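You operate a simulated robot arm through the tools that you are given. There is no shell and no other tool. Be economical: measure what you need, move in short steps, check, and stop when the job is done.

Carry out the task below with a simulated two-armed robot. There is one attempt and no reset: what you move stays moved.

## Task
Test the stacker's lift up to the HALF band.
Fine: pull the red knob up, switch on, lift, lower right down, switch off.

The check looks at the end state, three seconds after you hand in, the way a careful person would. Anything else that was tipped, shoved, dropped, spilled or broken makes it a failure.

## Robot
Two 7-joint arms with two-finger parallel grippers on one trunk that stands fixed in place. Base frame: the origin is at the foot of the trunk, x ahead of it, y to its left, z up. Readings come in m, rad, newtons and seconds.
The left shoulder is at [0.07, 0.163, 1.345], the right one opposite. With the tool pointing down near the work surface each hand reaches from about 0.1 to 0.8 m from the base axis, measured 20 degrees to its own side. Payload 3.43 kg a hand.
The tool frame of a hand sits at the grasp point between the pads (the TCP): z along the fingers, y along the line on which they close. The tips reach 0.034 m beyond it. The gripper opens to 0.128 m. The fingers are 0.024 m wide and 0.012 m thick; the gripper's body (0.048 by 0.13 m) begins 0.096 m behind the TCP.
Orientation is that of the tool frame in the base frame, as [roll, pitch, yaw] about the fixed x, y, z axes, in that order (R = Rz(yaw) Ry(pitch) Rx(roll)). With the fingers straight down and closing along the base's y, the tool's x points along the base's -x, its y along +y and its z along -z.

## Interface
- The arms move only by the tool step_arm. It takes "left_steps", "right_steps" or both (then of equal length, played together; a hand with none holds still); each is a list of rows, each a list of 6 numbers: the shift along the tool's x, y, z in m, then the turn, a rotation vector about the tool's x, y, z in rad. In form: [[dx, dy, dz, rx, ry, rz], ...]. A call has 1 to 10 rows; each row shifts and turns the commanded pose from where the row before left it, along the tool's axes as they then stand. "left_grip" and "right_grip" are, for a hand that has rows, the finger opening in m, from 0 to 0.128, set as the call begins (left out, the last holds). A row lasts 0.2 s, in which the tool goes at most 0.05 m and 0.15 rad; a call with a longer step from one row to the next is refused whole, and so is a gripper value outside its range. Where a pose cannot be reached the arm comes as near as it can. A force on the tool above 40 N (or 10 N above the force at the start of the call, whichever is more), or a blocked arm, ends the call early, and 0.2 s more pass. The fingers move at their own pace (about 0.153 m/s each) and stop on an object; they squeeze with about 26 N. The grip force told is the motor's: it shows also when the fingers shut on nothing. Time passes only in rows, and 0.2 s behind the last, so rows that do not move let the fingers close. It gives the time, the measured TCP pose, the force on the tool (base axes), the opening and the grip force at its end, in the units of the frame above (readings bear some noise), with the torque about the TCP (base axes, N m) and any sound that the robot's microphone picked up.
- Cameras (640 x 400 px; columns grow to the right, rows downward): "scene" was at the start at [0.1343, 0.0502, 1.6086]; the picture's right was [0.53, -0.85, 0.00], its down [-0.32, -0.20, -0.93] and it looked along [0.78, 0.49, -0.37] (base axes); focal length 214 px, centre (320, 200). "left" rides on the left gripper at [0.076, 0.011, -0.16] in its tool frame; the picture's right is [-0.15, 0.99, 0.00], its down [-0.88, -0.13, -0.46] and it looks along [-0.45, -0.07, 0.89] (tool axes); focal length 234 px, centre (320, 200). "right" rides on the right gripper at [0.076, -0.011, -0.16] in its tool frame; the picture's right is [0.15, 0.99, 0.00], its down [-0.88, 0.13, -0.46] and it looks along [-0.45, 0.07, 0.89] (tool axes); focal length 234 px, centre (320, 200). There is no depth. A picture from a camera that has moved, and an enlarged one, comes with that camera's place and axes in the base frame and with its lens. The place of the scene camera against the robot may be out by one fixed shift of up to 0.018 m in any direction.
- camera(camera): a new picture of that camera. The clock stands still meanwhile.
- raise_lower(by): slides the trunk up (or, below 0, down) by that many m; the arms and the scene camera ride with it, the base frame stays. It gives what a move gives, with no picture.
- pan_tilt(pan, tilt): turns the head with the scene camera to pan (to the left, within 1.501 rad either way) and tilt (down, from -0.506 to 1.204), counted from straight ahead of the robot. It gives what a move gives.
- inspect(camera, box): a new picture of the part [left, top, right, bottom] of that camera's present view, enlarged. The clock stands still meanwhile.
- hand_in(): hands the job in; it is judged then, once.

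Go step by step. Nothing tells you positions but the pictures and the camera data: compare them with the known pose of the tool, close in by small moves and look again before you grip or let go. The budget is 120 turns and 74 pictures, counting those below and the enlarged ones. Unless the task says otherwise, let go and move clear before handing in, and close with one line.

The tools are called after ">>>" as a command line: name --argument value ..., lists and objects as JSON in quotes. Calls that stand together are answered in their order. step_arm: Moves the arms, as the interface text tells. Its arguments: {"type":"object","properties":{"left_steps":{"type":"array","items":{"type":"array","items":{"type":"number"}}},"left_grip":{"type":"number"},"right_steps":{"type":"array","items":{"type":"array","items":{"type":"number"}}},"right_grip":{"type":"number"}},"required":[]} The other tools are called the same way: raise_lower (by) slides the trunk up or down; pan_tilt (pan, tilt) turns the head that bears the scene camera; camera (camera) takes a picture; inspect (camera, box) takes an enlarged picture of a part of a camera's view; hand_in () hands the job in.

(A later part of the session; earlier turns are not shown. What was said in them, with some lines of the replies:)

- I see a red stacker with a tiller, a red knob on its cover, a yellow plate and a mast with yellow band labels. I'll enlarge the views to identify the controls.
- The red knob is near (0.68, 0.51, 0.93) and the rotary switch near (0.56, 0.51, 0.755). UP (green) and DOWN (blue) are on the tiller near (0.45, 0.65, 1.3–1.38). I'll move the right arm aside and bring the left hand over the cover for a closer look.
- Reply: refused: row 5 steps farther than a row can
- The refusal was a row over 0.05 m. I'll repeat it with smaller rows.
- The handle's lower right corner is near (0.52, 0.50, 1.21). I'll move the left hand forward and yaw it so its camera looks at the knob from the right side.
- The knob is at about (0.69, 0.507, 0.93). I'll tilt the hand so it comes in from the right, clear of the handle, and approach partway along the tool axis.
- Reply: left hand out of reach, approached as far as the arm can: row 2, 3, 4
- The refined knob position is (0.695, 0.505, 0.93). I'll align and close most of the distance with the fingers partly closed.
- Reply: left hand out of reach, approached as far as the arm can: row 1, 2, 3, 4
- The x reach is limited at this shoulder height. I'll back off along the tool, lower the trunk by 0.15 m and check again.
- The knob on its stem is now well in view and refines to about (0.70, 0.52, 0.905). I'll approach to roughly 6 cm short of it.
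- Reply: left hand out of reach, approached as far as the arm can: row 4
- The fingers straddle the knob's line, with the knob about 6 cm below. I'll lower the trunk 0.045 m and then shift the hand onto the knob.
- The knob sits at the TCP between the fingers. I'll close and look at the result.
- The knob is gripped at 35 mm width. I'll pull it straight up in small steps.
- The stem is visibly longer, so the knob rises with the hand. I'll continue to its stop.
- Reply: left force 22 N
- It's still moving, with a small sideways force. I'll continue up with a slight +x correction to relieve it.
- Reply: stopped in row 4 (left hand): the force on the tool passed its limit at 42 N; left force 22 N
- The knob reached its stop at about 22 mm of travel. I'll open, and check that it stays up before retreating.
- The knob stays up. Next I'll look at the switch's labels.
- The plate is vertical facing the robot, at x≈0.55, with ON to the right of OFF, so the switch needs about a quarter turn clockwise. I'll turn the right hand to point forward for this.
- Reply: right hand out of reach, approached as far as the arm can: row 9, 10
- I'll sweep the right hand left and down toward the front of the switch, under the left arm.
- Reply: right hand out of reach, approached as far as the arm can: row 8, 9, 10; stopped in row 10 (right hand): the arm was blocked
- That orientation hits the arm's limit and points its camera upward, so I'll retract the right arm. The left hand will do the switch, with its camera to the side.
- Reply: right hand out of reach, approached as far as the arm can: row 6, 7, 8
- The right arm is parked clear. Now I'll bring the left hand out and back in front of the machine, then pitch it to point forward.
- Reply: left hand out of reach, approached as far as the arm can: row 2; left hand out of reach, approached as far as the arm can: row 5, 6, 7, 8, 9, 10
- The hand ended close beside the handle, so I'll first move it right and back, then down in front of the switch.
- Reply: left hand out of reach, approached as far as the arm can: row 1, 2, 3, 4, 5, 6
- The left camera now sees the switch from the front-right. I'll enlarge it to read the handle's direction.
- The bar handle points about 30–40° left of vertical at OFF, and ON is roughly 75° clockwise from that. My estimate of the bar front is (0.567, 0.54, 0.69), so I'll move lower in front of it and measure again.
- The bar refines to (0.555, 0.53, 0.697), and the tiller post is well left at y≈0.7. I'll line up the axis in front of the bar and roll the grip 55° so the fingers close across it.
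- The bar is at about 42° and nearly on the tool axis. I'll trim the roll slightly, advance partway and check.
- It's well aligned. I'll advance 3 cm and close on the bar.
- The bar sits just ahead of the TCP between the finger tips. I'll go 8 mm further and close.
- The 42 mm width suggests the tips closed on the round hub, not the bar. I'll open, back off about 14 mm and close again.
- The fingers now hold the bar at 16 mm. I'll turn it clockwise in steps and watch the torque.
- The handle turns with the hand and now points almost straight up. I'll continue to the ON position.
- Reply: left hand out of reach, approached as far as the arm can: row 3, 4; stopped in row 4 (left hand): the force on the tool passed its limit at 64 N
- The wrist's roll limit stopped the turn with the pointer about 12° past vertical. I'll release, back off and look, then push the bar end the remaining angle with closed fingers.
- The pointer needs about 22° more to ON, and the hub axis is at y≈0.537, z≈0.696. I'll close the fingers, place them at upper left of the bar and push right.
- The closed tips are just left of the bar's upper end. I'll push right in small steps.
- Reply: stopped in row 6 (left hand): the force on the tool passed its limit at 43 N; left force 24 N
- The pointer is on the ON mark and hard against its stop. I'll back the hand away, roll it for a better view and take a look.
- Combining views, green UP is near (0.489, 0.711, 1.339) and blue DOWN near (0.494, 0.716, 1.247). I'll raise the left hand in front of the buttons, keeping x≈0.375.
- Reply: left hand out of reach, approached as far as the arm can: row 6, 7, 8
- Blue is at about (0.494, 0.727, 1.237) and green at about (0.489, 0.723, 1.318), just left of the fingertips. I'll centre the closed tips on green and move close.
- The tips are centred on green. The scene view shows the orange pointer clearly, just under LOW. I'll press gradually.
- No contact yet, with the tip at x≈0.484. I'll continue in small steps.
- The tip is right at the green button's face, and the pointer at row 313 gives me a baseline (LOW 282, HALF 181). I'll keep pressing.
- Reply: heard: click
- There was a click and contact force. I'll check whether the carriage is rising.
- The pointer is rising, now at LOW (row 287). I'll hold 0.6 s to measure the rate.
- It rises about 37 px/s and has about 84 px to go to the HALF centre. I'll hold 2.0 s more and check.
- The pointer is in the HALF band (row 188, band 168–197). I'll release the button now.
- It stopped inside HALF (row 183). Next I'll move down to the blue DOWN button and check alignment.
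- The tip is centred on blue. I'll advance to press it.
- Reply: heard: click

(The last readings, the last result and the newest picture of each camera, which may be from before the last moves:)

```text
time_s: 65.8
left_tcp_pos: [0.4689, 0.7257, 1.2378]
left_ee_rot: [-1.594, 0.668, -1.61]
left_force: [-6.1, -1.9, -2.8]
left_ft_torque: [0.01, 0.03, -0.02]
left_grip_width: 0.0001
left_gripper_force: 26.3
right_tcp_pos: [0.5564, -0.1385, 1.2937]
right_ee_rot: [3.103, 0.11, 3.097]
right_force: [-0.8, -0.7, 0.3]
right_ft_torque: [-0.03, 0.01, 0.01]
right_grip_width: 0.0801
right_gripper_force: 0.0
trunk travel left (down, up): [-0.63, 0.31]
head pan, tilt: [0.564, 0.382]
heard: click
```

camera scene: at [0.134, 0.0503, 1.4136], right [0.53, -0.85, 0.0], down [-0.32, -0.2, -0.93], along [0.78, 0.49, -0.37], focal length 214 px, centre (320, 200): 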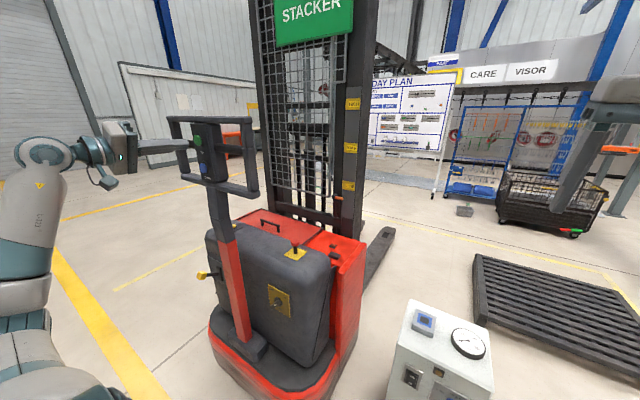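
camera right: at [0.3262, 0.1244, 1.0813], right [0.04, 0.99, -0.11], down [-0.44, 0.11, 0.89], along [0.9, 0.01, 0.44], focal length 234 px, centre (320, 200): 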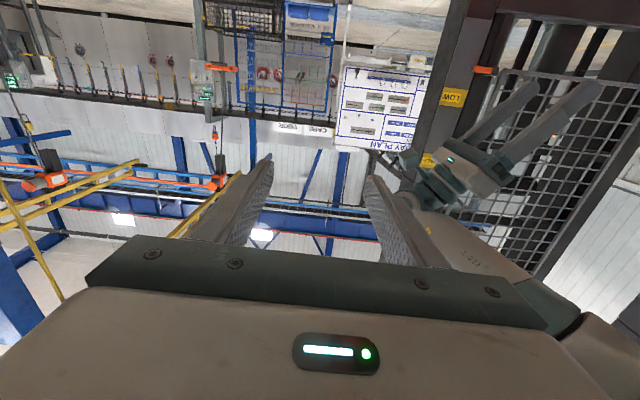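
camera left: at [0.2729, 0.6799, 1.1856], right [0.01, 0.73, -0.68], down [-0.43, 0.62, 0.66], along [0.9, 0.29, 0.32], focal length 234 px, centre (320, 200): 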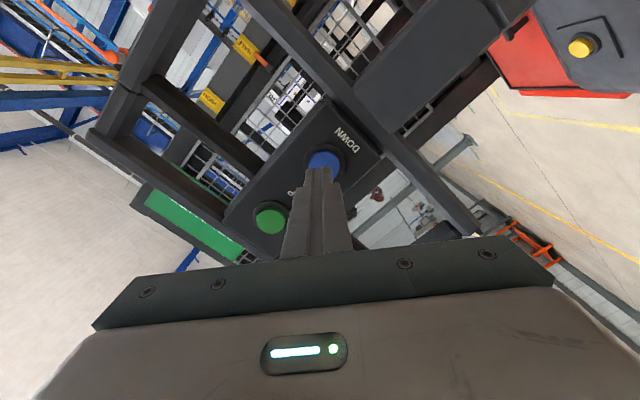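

There was a click and contact. I'll hold it down while the carriage lowers.

>>> step_arm --left_steps '[[0, 0, 0.001, 0, 0, 0], [0, 0, 0, 0, 0, 0], [0, 0, 0, 0, 0, 0], [0, 0, 0, 0, 0, 0], [0, 0, 0, 0, 0, 0], [0, 0, 0, 0, 0, 0], [0, 0, 0, 0, 0, 0], [0, 0, 0, 0, 0, 0], [0, 0, 0, 0, 0, 0], [0, 0, 0, 0, 0, 0]]'

>>> step_arm --left_steps '[[0, 0, 0, 0, 0, 0], [0, 0, 0, 0, 0, 0], [0, 0, 0, 0, 0, 0], [0, 0, 0, 0, 0, 0], [0, 0, 0, 0, 0, 0], [0, 0, 0, 0, 0, 0], [0, 0, 0, 0, 0, 0], [0, 0, 0, 0, 0, 0], [0, 0, 0, 0, 0, 0], [0, 0, 0, 0, 0, 0]]'

>>> inspect --camera "scene" --box '[170, 80, 390, 230]'

```text
time_s: 68.0
left_tcp_pos: [0.4694, 0.7264, 1.2365]
left_ee_rot: [-1.591, 0.67, -1.612]
left_force: [-10.5, -0.5, -1.9]
left_ft_torque: [-0.04, 0.02, -0.01]
left_grip_width: 0.0
left_gripper_force: 26.2
right_tcp_pos: [0.5571, -0.1396, 1.2942]
right_ee_rot: [3.103, 0.11, 3.097]
right_force: [1.3, -0.3, 0.7]
right_ft_torque: [0.0, -0.01, 0.0]
right_grip_width: 0.0799
right_gripper_force: 0.1
trunk travel left (down, up): [-0.63, 0.31]
head pan, tilt: [0.564, 0.382]
```

```text
time_s: 70.2
left_tcp_pos: [0.4686, 0.7274, 1.2377]
left_ee_rot: [-1.592, 0.669, -1.612]
left_force: [-9.0, 0.7, 1.0]
left_ft_torque: [-0.03, -0.12, 0.11]
left_grip_width: 0.0
left_gripper_force: 25.8
right_tcp_pos: [0.5576, -0.1392, 1.2939]
right_ee_rot: [3.105, 0.109, 3.095]
right_force: [1.5, 0.3, 0.5]
right_ft_torque: [-0.02, 0.02, -0.01]
right_grip_width: 0.0799
right_gripper_force: 0.1
trunk travel left (down, up): [-0.63, 0.31]
head pan, tilt: [0.564, 0.382]
```

```text
2.67 times, centred on (280, 155) of scene
camera zoom: at [0.1323, 0.0501, 1.4138], right [0.53, -0.85, 0.0], down [-0.31, -0.2, -0.93], along [0.78, 0.5, -0.37], focal length 572 px, centre (427, 320)
```

zoom: 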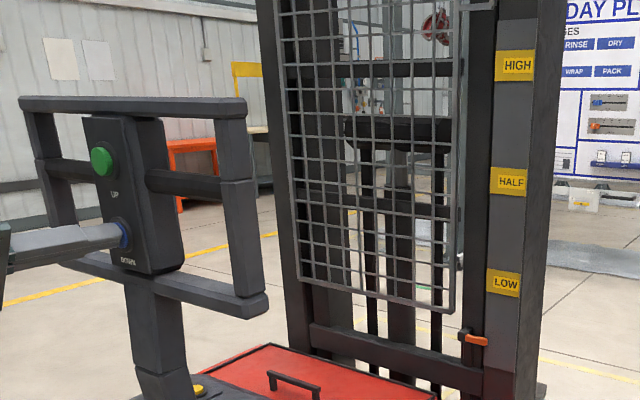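

The pointer is at row 339, below its starting point, so it may still be going down. I'll hold another 2 s and compare.

>>> step_arm --left_steps '[[0, 0, 0, 0, 0, 0], [0, 0, 0, 0, 0, 0], [0, 0, 0, 0, 0, 0], [0, 0, 0, 0, 0, 0], [0, 0, 0, 0, 0, 0], [0, 0, 0, 0, 0, 0], [0, 0, 0, 0, 0, 0], [0, 0, 0, 0, 0, 0], [0, 0, 0, 0, 0, 0]]'

>>> inspect --camera "scene" --box '[170, 80, 390, 230]'

```text
time_s: 72.2
left_tcp_pos: [0.4687, 0.7258, 1.2381]
left_ee_rot: [-1.592, 0.668, -1.612]
left_force: [-8.8, 1.0, 1.4]
left_ft_torque: [-0.01, -0.12, 0.11]
left_grip_width: 0.0002
left_gripper_force: 25.4
right_tcp_pos: [0.5559, -0.1398, 1.2952]
right_ee_rot: [3.104, 0.11, 3.096]
right_force: [-0.3, -0.8, -0.3]
right_ft_torque: [0.0, 0.01, 0.01]
right_grip_width: 0.0798
right_gripper_force: 0.0
trunk travel left (down, up): [-0.63, 0.31]
head pan, tilt: [0.564, 0.382]
```

```text
2.67 times, centred on (280, 155) of scene
camera zoom: at [0.1323, 0.0501, 1.4138], right [0.53, -0.85, 0.0], down [-0.31, -0.2, -0.93], along [0.78, 0.5, -0.37], focal length 572 px, centre (427, 320)
```

zoom: 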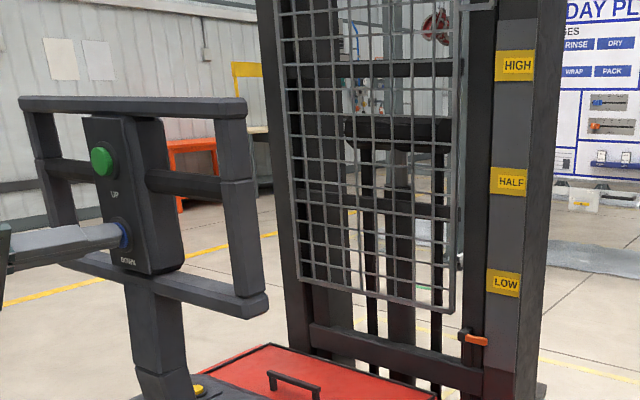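

The row is unchanged, so it's fully down. I'll release the button, back off and bring the hand down to the right of the switch handle.

>>> step_arm --left_steps '[[0, 0, -0.025, 0, 0, 0], [0, 0, -0.025, 0, 0, 0], [0.0398, 0.0208, 0, 0, 0, 0], [0.0398, 0.0208, 0, 0, 0, 0], [0.0398, 0.0208, 0, 0, 0, 0], [0.0398, 0.0208, 0, 0, 0, 0], [0.0398, 0.0208, 0, 0, 0, 0], [0.0398, 0.0208, 0, 0, 0, 0], [0.0398, 0.0208, 0, 0, 0, 0], [0.0398, 0.0208, 0, 0, 0, 0]]'

>>> step_arm --left_steps '[[0.0398, 0.0208, 0, 0, 0, 0], [0.0398, 0.0208, 0, 0, 0, 0], [0.0398, 0.0208, 0, 0, 0, 0], [0.0398, 0.0208, 0, 0, 0, 0], [0, 0, 0, 0, 0, 0]]'

>>> camera --camera "left"

```text
time_s: 74.4
left_tcp_pos: [0.4097, 0.5869, 0.9207]
left_ee_rot: [-1.593, 0.669, -1.61]
left_force: [-0.5, -0.2, -0.2]
left_ft_torque: [0.0, 0.01, -0.03]
left_grip_width: 0.0
left_gripper_force: 26.2
left hand out of reach, approached as far as the arm can: row 10
right_tcp_pos: [0.5573, -0.1383, 1.2947]
right_ee_rot: [3.102, 0.109, 3.093]
right_force: [-0.6, 0.0, -0.2]
right_ft_torque: [-0.04, -0.01, -0.01]
right_grip_width: 0.0799
right_gripper_force: 0.1
trunk travel left (down, up): [-0.63, 0.31]
head pan, tilt: [0.564, 0.382]
```

```text
time_s: 75.6
left_tcp_pos: [0.411, 0.5867, 0.9204]
left_ee_rot: [-1.596, 0.667, -1.615]
left_force: [0.8, 1.1, 0.3]
left_ft_torque: [0.0, 0.01, 0.03]
left_grip_width: 0.0001
left_gripper_force: 26.1
left hand out of reach, approached as far as the arm can: row 1, 2, 3, 4
right_tcp_pos: [0.5583, -0.1389, 1.2938]
right_ee_rot: [3.104, 0.108, 3.096]
right_force: [0.5, 0.4, -0.8]
right_ft_torque: [-0.01, -0.03, 0.01]
right_grip_width: 0.08
right_gripper_force: 0.1
trunk travel left (down, up): [-0.63, 0.31]
head pan, tilt: [0.564, 0.382]
```

```text
10 pictures are left
camera left: at [0.2491, 0.5384, 0.8675], right [0.01, 0.73, -0.69], down [-0.43, 0.62, 0.66], along [0.9, 0.29, 0.31], focal length 234 px, centre (320, 200)
```

left: 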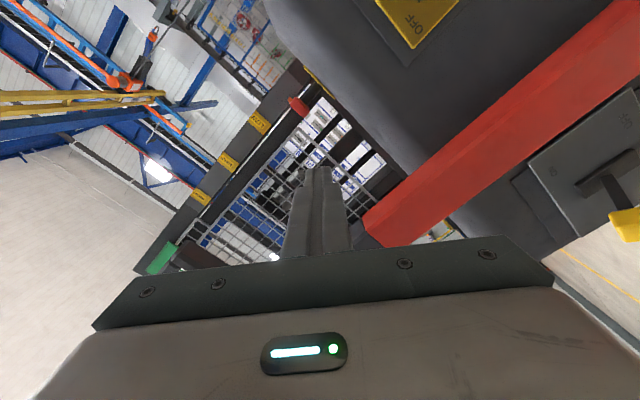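

The arm is at a joint limit here, so I'll lower the trunk 0.21 m to bring the hand down in the same posture, then shift right.

>>> raise_lower --by -0.21

>>> step_arm --left_steps '[[0.0235, -0.0185, 0, 0, 0, 0], [0.0235, -0.0185, 0, 0, 0, 0], [0.0235, -0.0185, 0, 0, 0, 0], [0.0075, -0.006, 0, 0, 0, 0], [0, 0, 0, 0, 0, 0]]'

>>> camera --camera "left"

```text
time_s: 77.9
left_tcp_pos: [0.4104, 0.585, 0.7093]
left_ee_rot: [-1.596, 0.667, -1.612]
left_force: [-0.8, 0.1, -0.1]
left_ft_torque: [0.02, 0.03, -0.02]
left_grip_width: 0.0001
left_gripper_force: 26.3
right_tcp_pos: [0.5594, -0.1389, 1.0833]
right_ee_rot: [3.103, 0.11, 3.097]
right_force: [0.3, 0.0, 0.2]
right_ft_torque: [-0.03, -0.02, 0.01]
right_grip_width: 0.0801
right_gripper_force: 0.0
trunk travel left (down, up): [-0.42, 0.52]
head pan, tilt: [0.564, 0.382]
```

```text
time_s: 79.1
left_tcp_pos: [0.4072, 0.4865, 0.7089]
left_ee_rot: [-1.595, 0.669, -1.612]
left_force: [-0.2, -0.9, -0.6]
left_ft_torque: [0.05, 0.02, 0.02]
left_grip_width: 0.0
left_gripper_force: 26.0
right_tcp_pos: [0.5583, -0.1389, 1.0832]
right_ee_rot: [3.102, 0.109, 3.096]
right_force: [0.1, -0.9, -0.4]
right_ft_torque: [0.02, -0.01, 0.03]
right_grip_width: 0.0799
right_gripper_force: 0.0
trunk travel left (down, up): [-0.42, 0.52]
head pan, tilt: [0.564, 0.382]
```

```text
9 pictures are left
camera left: at [0.2457, 0.4388, 0.6571], right [0.01, 0.73, -0.69], down [-0.43, 0.62, 0.66], along [0.9, 0.29, 0.31], focal length 234 px, centre (320, 200)
```

left: 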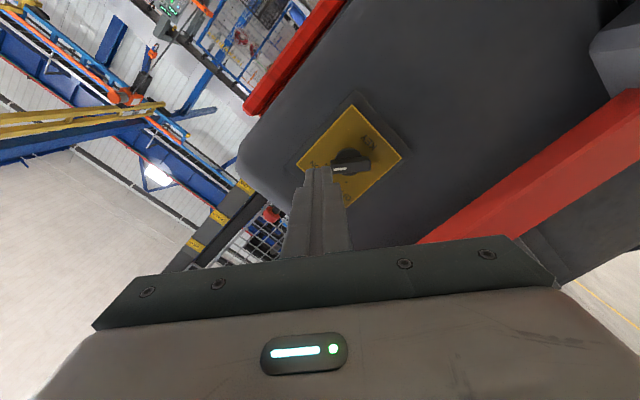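

The handle points at ON, and the tip's path passes to its right. I'll advance to handle depth.

>>> step_arm --left_steps '[[0, 0, 0.04, 0, 0, 0], [0, 0, 0.04, 0, 0, 0], [0, 0, 0.03, 0, 0, 0], [0, 0, 0.017, 0, 0, 0], [0, 0, 0, 0, 0, 0]]'

>>> inspect --camera "left" --box '[220, 80, 420, 260]'

```text
time_s: 80.3
left_tcp_pos: [0.5353, 0.4847, 0.7098]
left_ee_rot: [-1.596, 0.668, -1.613]
left_force: [0.2, 0.3, -0.6]
left_ft_torque: [-0.01, 0.03, 0.02]
left_grip_width: 0.0
left_gripper_force: 25.8
right_tcp_pos: [0.5591, -0.14, 1.0838]
right_ee_rot: [3.103, 0.11, 3.097]
right_force: [0.3, 0.4, 0.9]
right_ft_torque: [0.02, 0.02, 0.02]
right_grip_width: 0.0803
right_gripper_force: 0.1
trunk travel left (down, up): [-0.42, 0.52]
head pan, tilt: [0.564, 0.382]
```

```text
2.22 times, centred on (320, 170) of left
camera zoom: at [0.3728, 0.436, 0.657], right [0.01, 0.73, -0.69], down [-0.43, 0.62, 0.66], along [0.9, 0.29, 0.31], focal length 520 px, centre (320, 267)
```

zoom: 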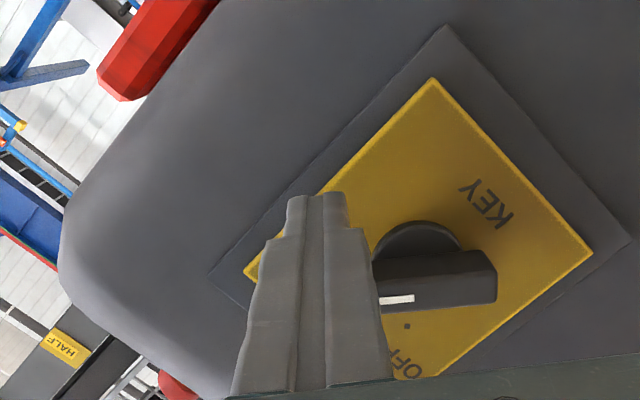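

The finger is slightly too far right to catch the bar, so I'll shift it inward 14 mm. Then I'll push up-left to swing the pointer back toward OFF.

>>> step_arm --left_steps '[[0, 0.014, 0, 0, 0, 0], [-0.01, 0, 0, 0, 0, 0], [-0.01, 0, 0, 0, 0, 0], [-0.008, 0, 0, 0, 0, 0], [-0.007, 0, 0, 0, 0, 0], [0, 0, 0, 0, 0, 0]]'

>>> inspect --camera "left" --box '[220, 80, 420, 260]'

```text
time_s: 81.7
left_tcp_pos: [0.5363, 0.5199, 0.717]
left_ee_rot: [-1.596, 0.668, -1.613]
left_force: [-1.0, -1.1, 0.0]
left_ft_torque: [0.01, 0.01, -0.02]
left_grip_width: 0.0
left_gripper_force: 26.0
right_tcp_pos: [0.5577, -0.1388, 1.0828]
right_ee_rot: [3.103, 0.11, 3.094]
right_force: [-0.1, 0.1, 0.2]
right_ft_torque: [0.02, 0.0, 0.02]
right_grip_width: 0.08
right_gripper_force: 0.0
trunk travel left (down, up): [-0.42, 0.52]
head pan, tilt: [0.564, 0.382]
```

```text
2.22 times, centred on (320, 170) of left
camera zoom: at [0.3752, 0.4725, 0.6653], right [0.01, 0.73, -0.69], down [-0.43, 0.62, 0.66], along [0.9, 0.29, 0.31], focal length 520 px, centre (320, 267)
```

zoom: 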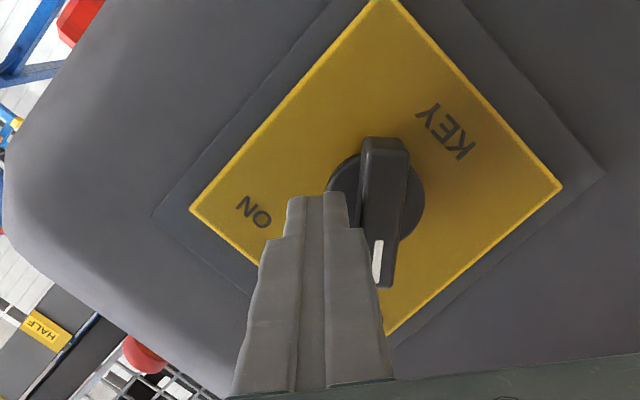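

The pointer swung almost all the way round to OFF. I'll nudge it gently left to make sure it sits against the OFF stop.

>>> step_arm --left_steps '[[-0.006, 0, 0, 0, 0, 0], [0, 0.004, 0, 0, 0, 0], [0, 0.004, 0, 0, 0, 0], [0, 0.003, 0, 0, 0, 0], [0, 0, 0, 0, 0, 0]]'

```text
time_s: 82.9
left_tcp_pos: [0.5358, 0.5268, 0.7219]
left_ee_rot: [-1.577, 0.67, -1.608]
left_force: [12.7, -25.4, 12.4]
left_ft_torque: [0.15, -0.25, -0.77]
left_grip_width: 0.0002
left_gripper_force: 26.0
right_tcp_pos: [0.5588, -0.1387, 1.0823]
right_ee_rot: [3.104, 0.109, 3.101]
right_force: [0.0, 0.8, 0.9]
right_ft_torque: [-0.08, 0.01, 0.02]
right_grip_width: 0.0799
right_gripper_force: 0.1
trunk travel left (down, up): [-0.42, 0.52]
head pan, tilt: [0.564, 0.382]
stopped in row 5 (left hand): the force on the tool passed its limit at 42 N (the readings are from after the stop); the commanded pose is now the measured one
```

It's hard against the OFF stop. I'll back straight away and verify.

>>> step_arm --left_steps '[[0.003, -0.004, 0, 0, 0, 0], [0, 0, -0.03, 0, 0, 0], [0, 0, -0.045, 0, 0, 0], [0, 0, -0.045, 0, 0, 0], [0.03, -0.02, 0, 0, 0, 0], [0.03, -0.02, 0, 0, 0, 0], [0, 0, 0, 0, 0, 0]]'

>>> inspect --camera "left" --box '[280, 60, 520, 220]'

>>> camera --camera "scene"

```text
time_s: 84.5
left_tcp_pos: [0.4162, 0.4571, 0.7133]
left_ee_rot: [-1.585, 0.67, -1.61]
left_force: [0.1, 0.8, -0.4]
left_ft_torque: [0.04, 0.01, -0.03]
left_grip_width: 0.0
left_gripper_force: 25.9
right_tcp_pos: [0.5589, -0.1374, 1.084]
right_ee_rot: [3.103, 0.11, 3.096]
right_force: [-0.5, -0.2, 0.3]
right_ft_torque: [0.02, 0.0, 0.02]
right_grip_width: 0.0799
right_gripper_force: 0.1
trunk travel left (down, up): [-0.42, 0.52]
head pan, tilt: [0.564, 0.382]
```

```text
2.50 times, centred on (400, 140) of left
camera zoom: at [0.2545, 0.4094, 0.6593], right [0.01, 0.73, -0.68], down [-0.43, 0.62, 0.65], along [0.9, 0.29, 0.32], focal length 585 px, centre (120, 350)
```

zoom: 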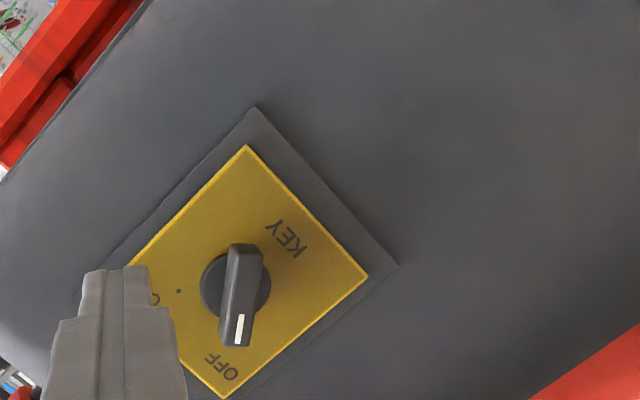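

```text
5 pictures are left
camera scene: at [0.1343, 0.0503, 1.2036], right [0.53, -0.85, 0.0], down [-0.32, -0.2, -0.93], along [0.78, 0.49, -0.37], focal length 214 px, centre (320, 200)
```

scene: 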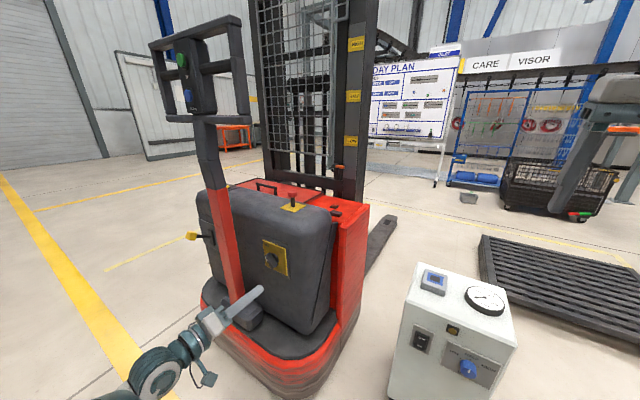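

The switch points at OFF, the red knob is still up, the pointer is at the bottom and nothing else has moved. I'll clear the hand a little further and hand in.

>>> step_arm --left_steps '[[0.03, -0.02, 0, 0, 0, 0], [0.03, -0.02, 0, 0, 0, 0], [0, 0, 0, 0, 0, 0]]'

>>> hand_in

```text
time_s: 85.3
left_tcp_pos: [0.4181, 0.3931, 0.6966]
left_ee_rot: [-1.58, 0.67, -1.606]
left_force: [0.5, 0.4, -0.4]
left_ft_torque: [-0.01, 0.02, -0.04]
left_grip_width: 0.0
left_gripper_force: 25.7
left hand out of reach, approached as far as the arm can: row 2
right_tcp_pos: [0.5586, -0.1366, 1.0842]
right_ee_rot: [3.103, 0.112, 3.098]
right_force: [-0.2, -0.1, 0.1]
right_ft_torque: [-0.03, 0.0, -0.01]
right_grip_width: 0.0801
right_gripper_force: 0.0
trunk travel left (down, up): [-0.42, 0.52]
head pan, tilt: [0.564, 0.382]
```

```text
The job is handed in.
```

The lift test is done and handed in: I pulled the red knob up, switched on, lifted to the HALF band, lowered right down and switched off.
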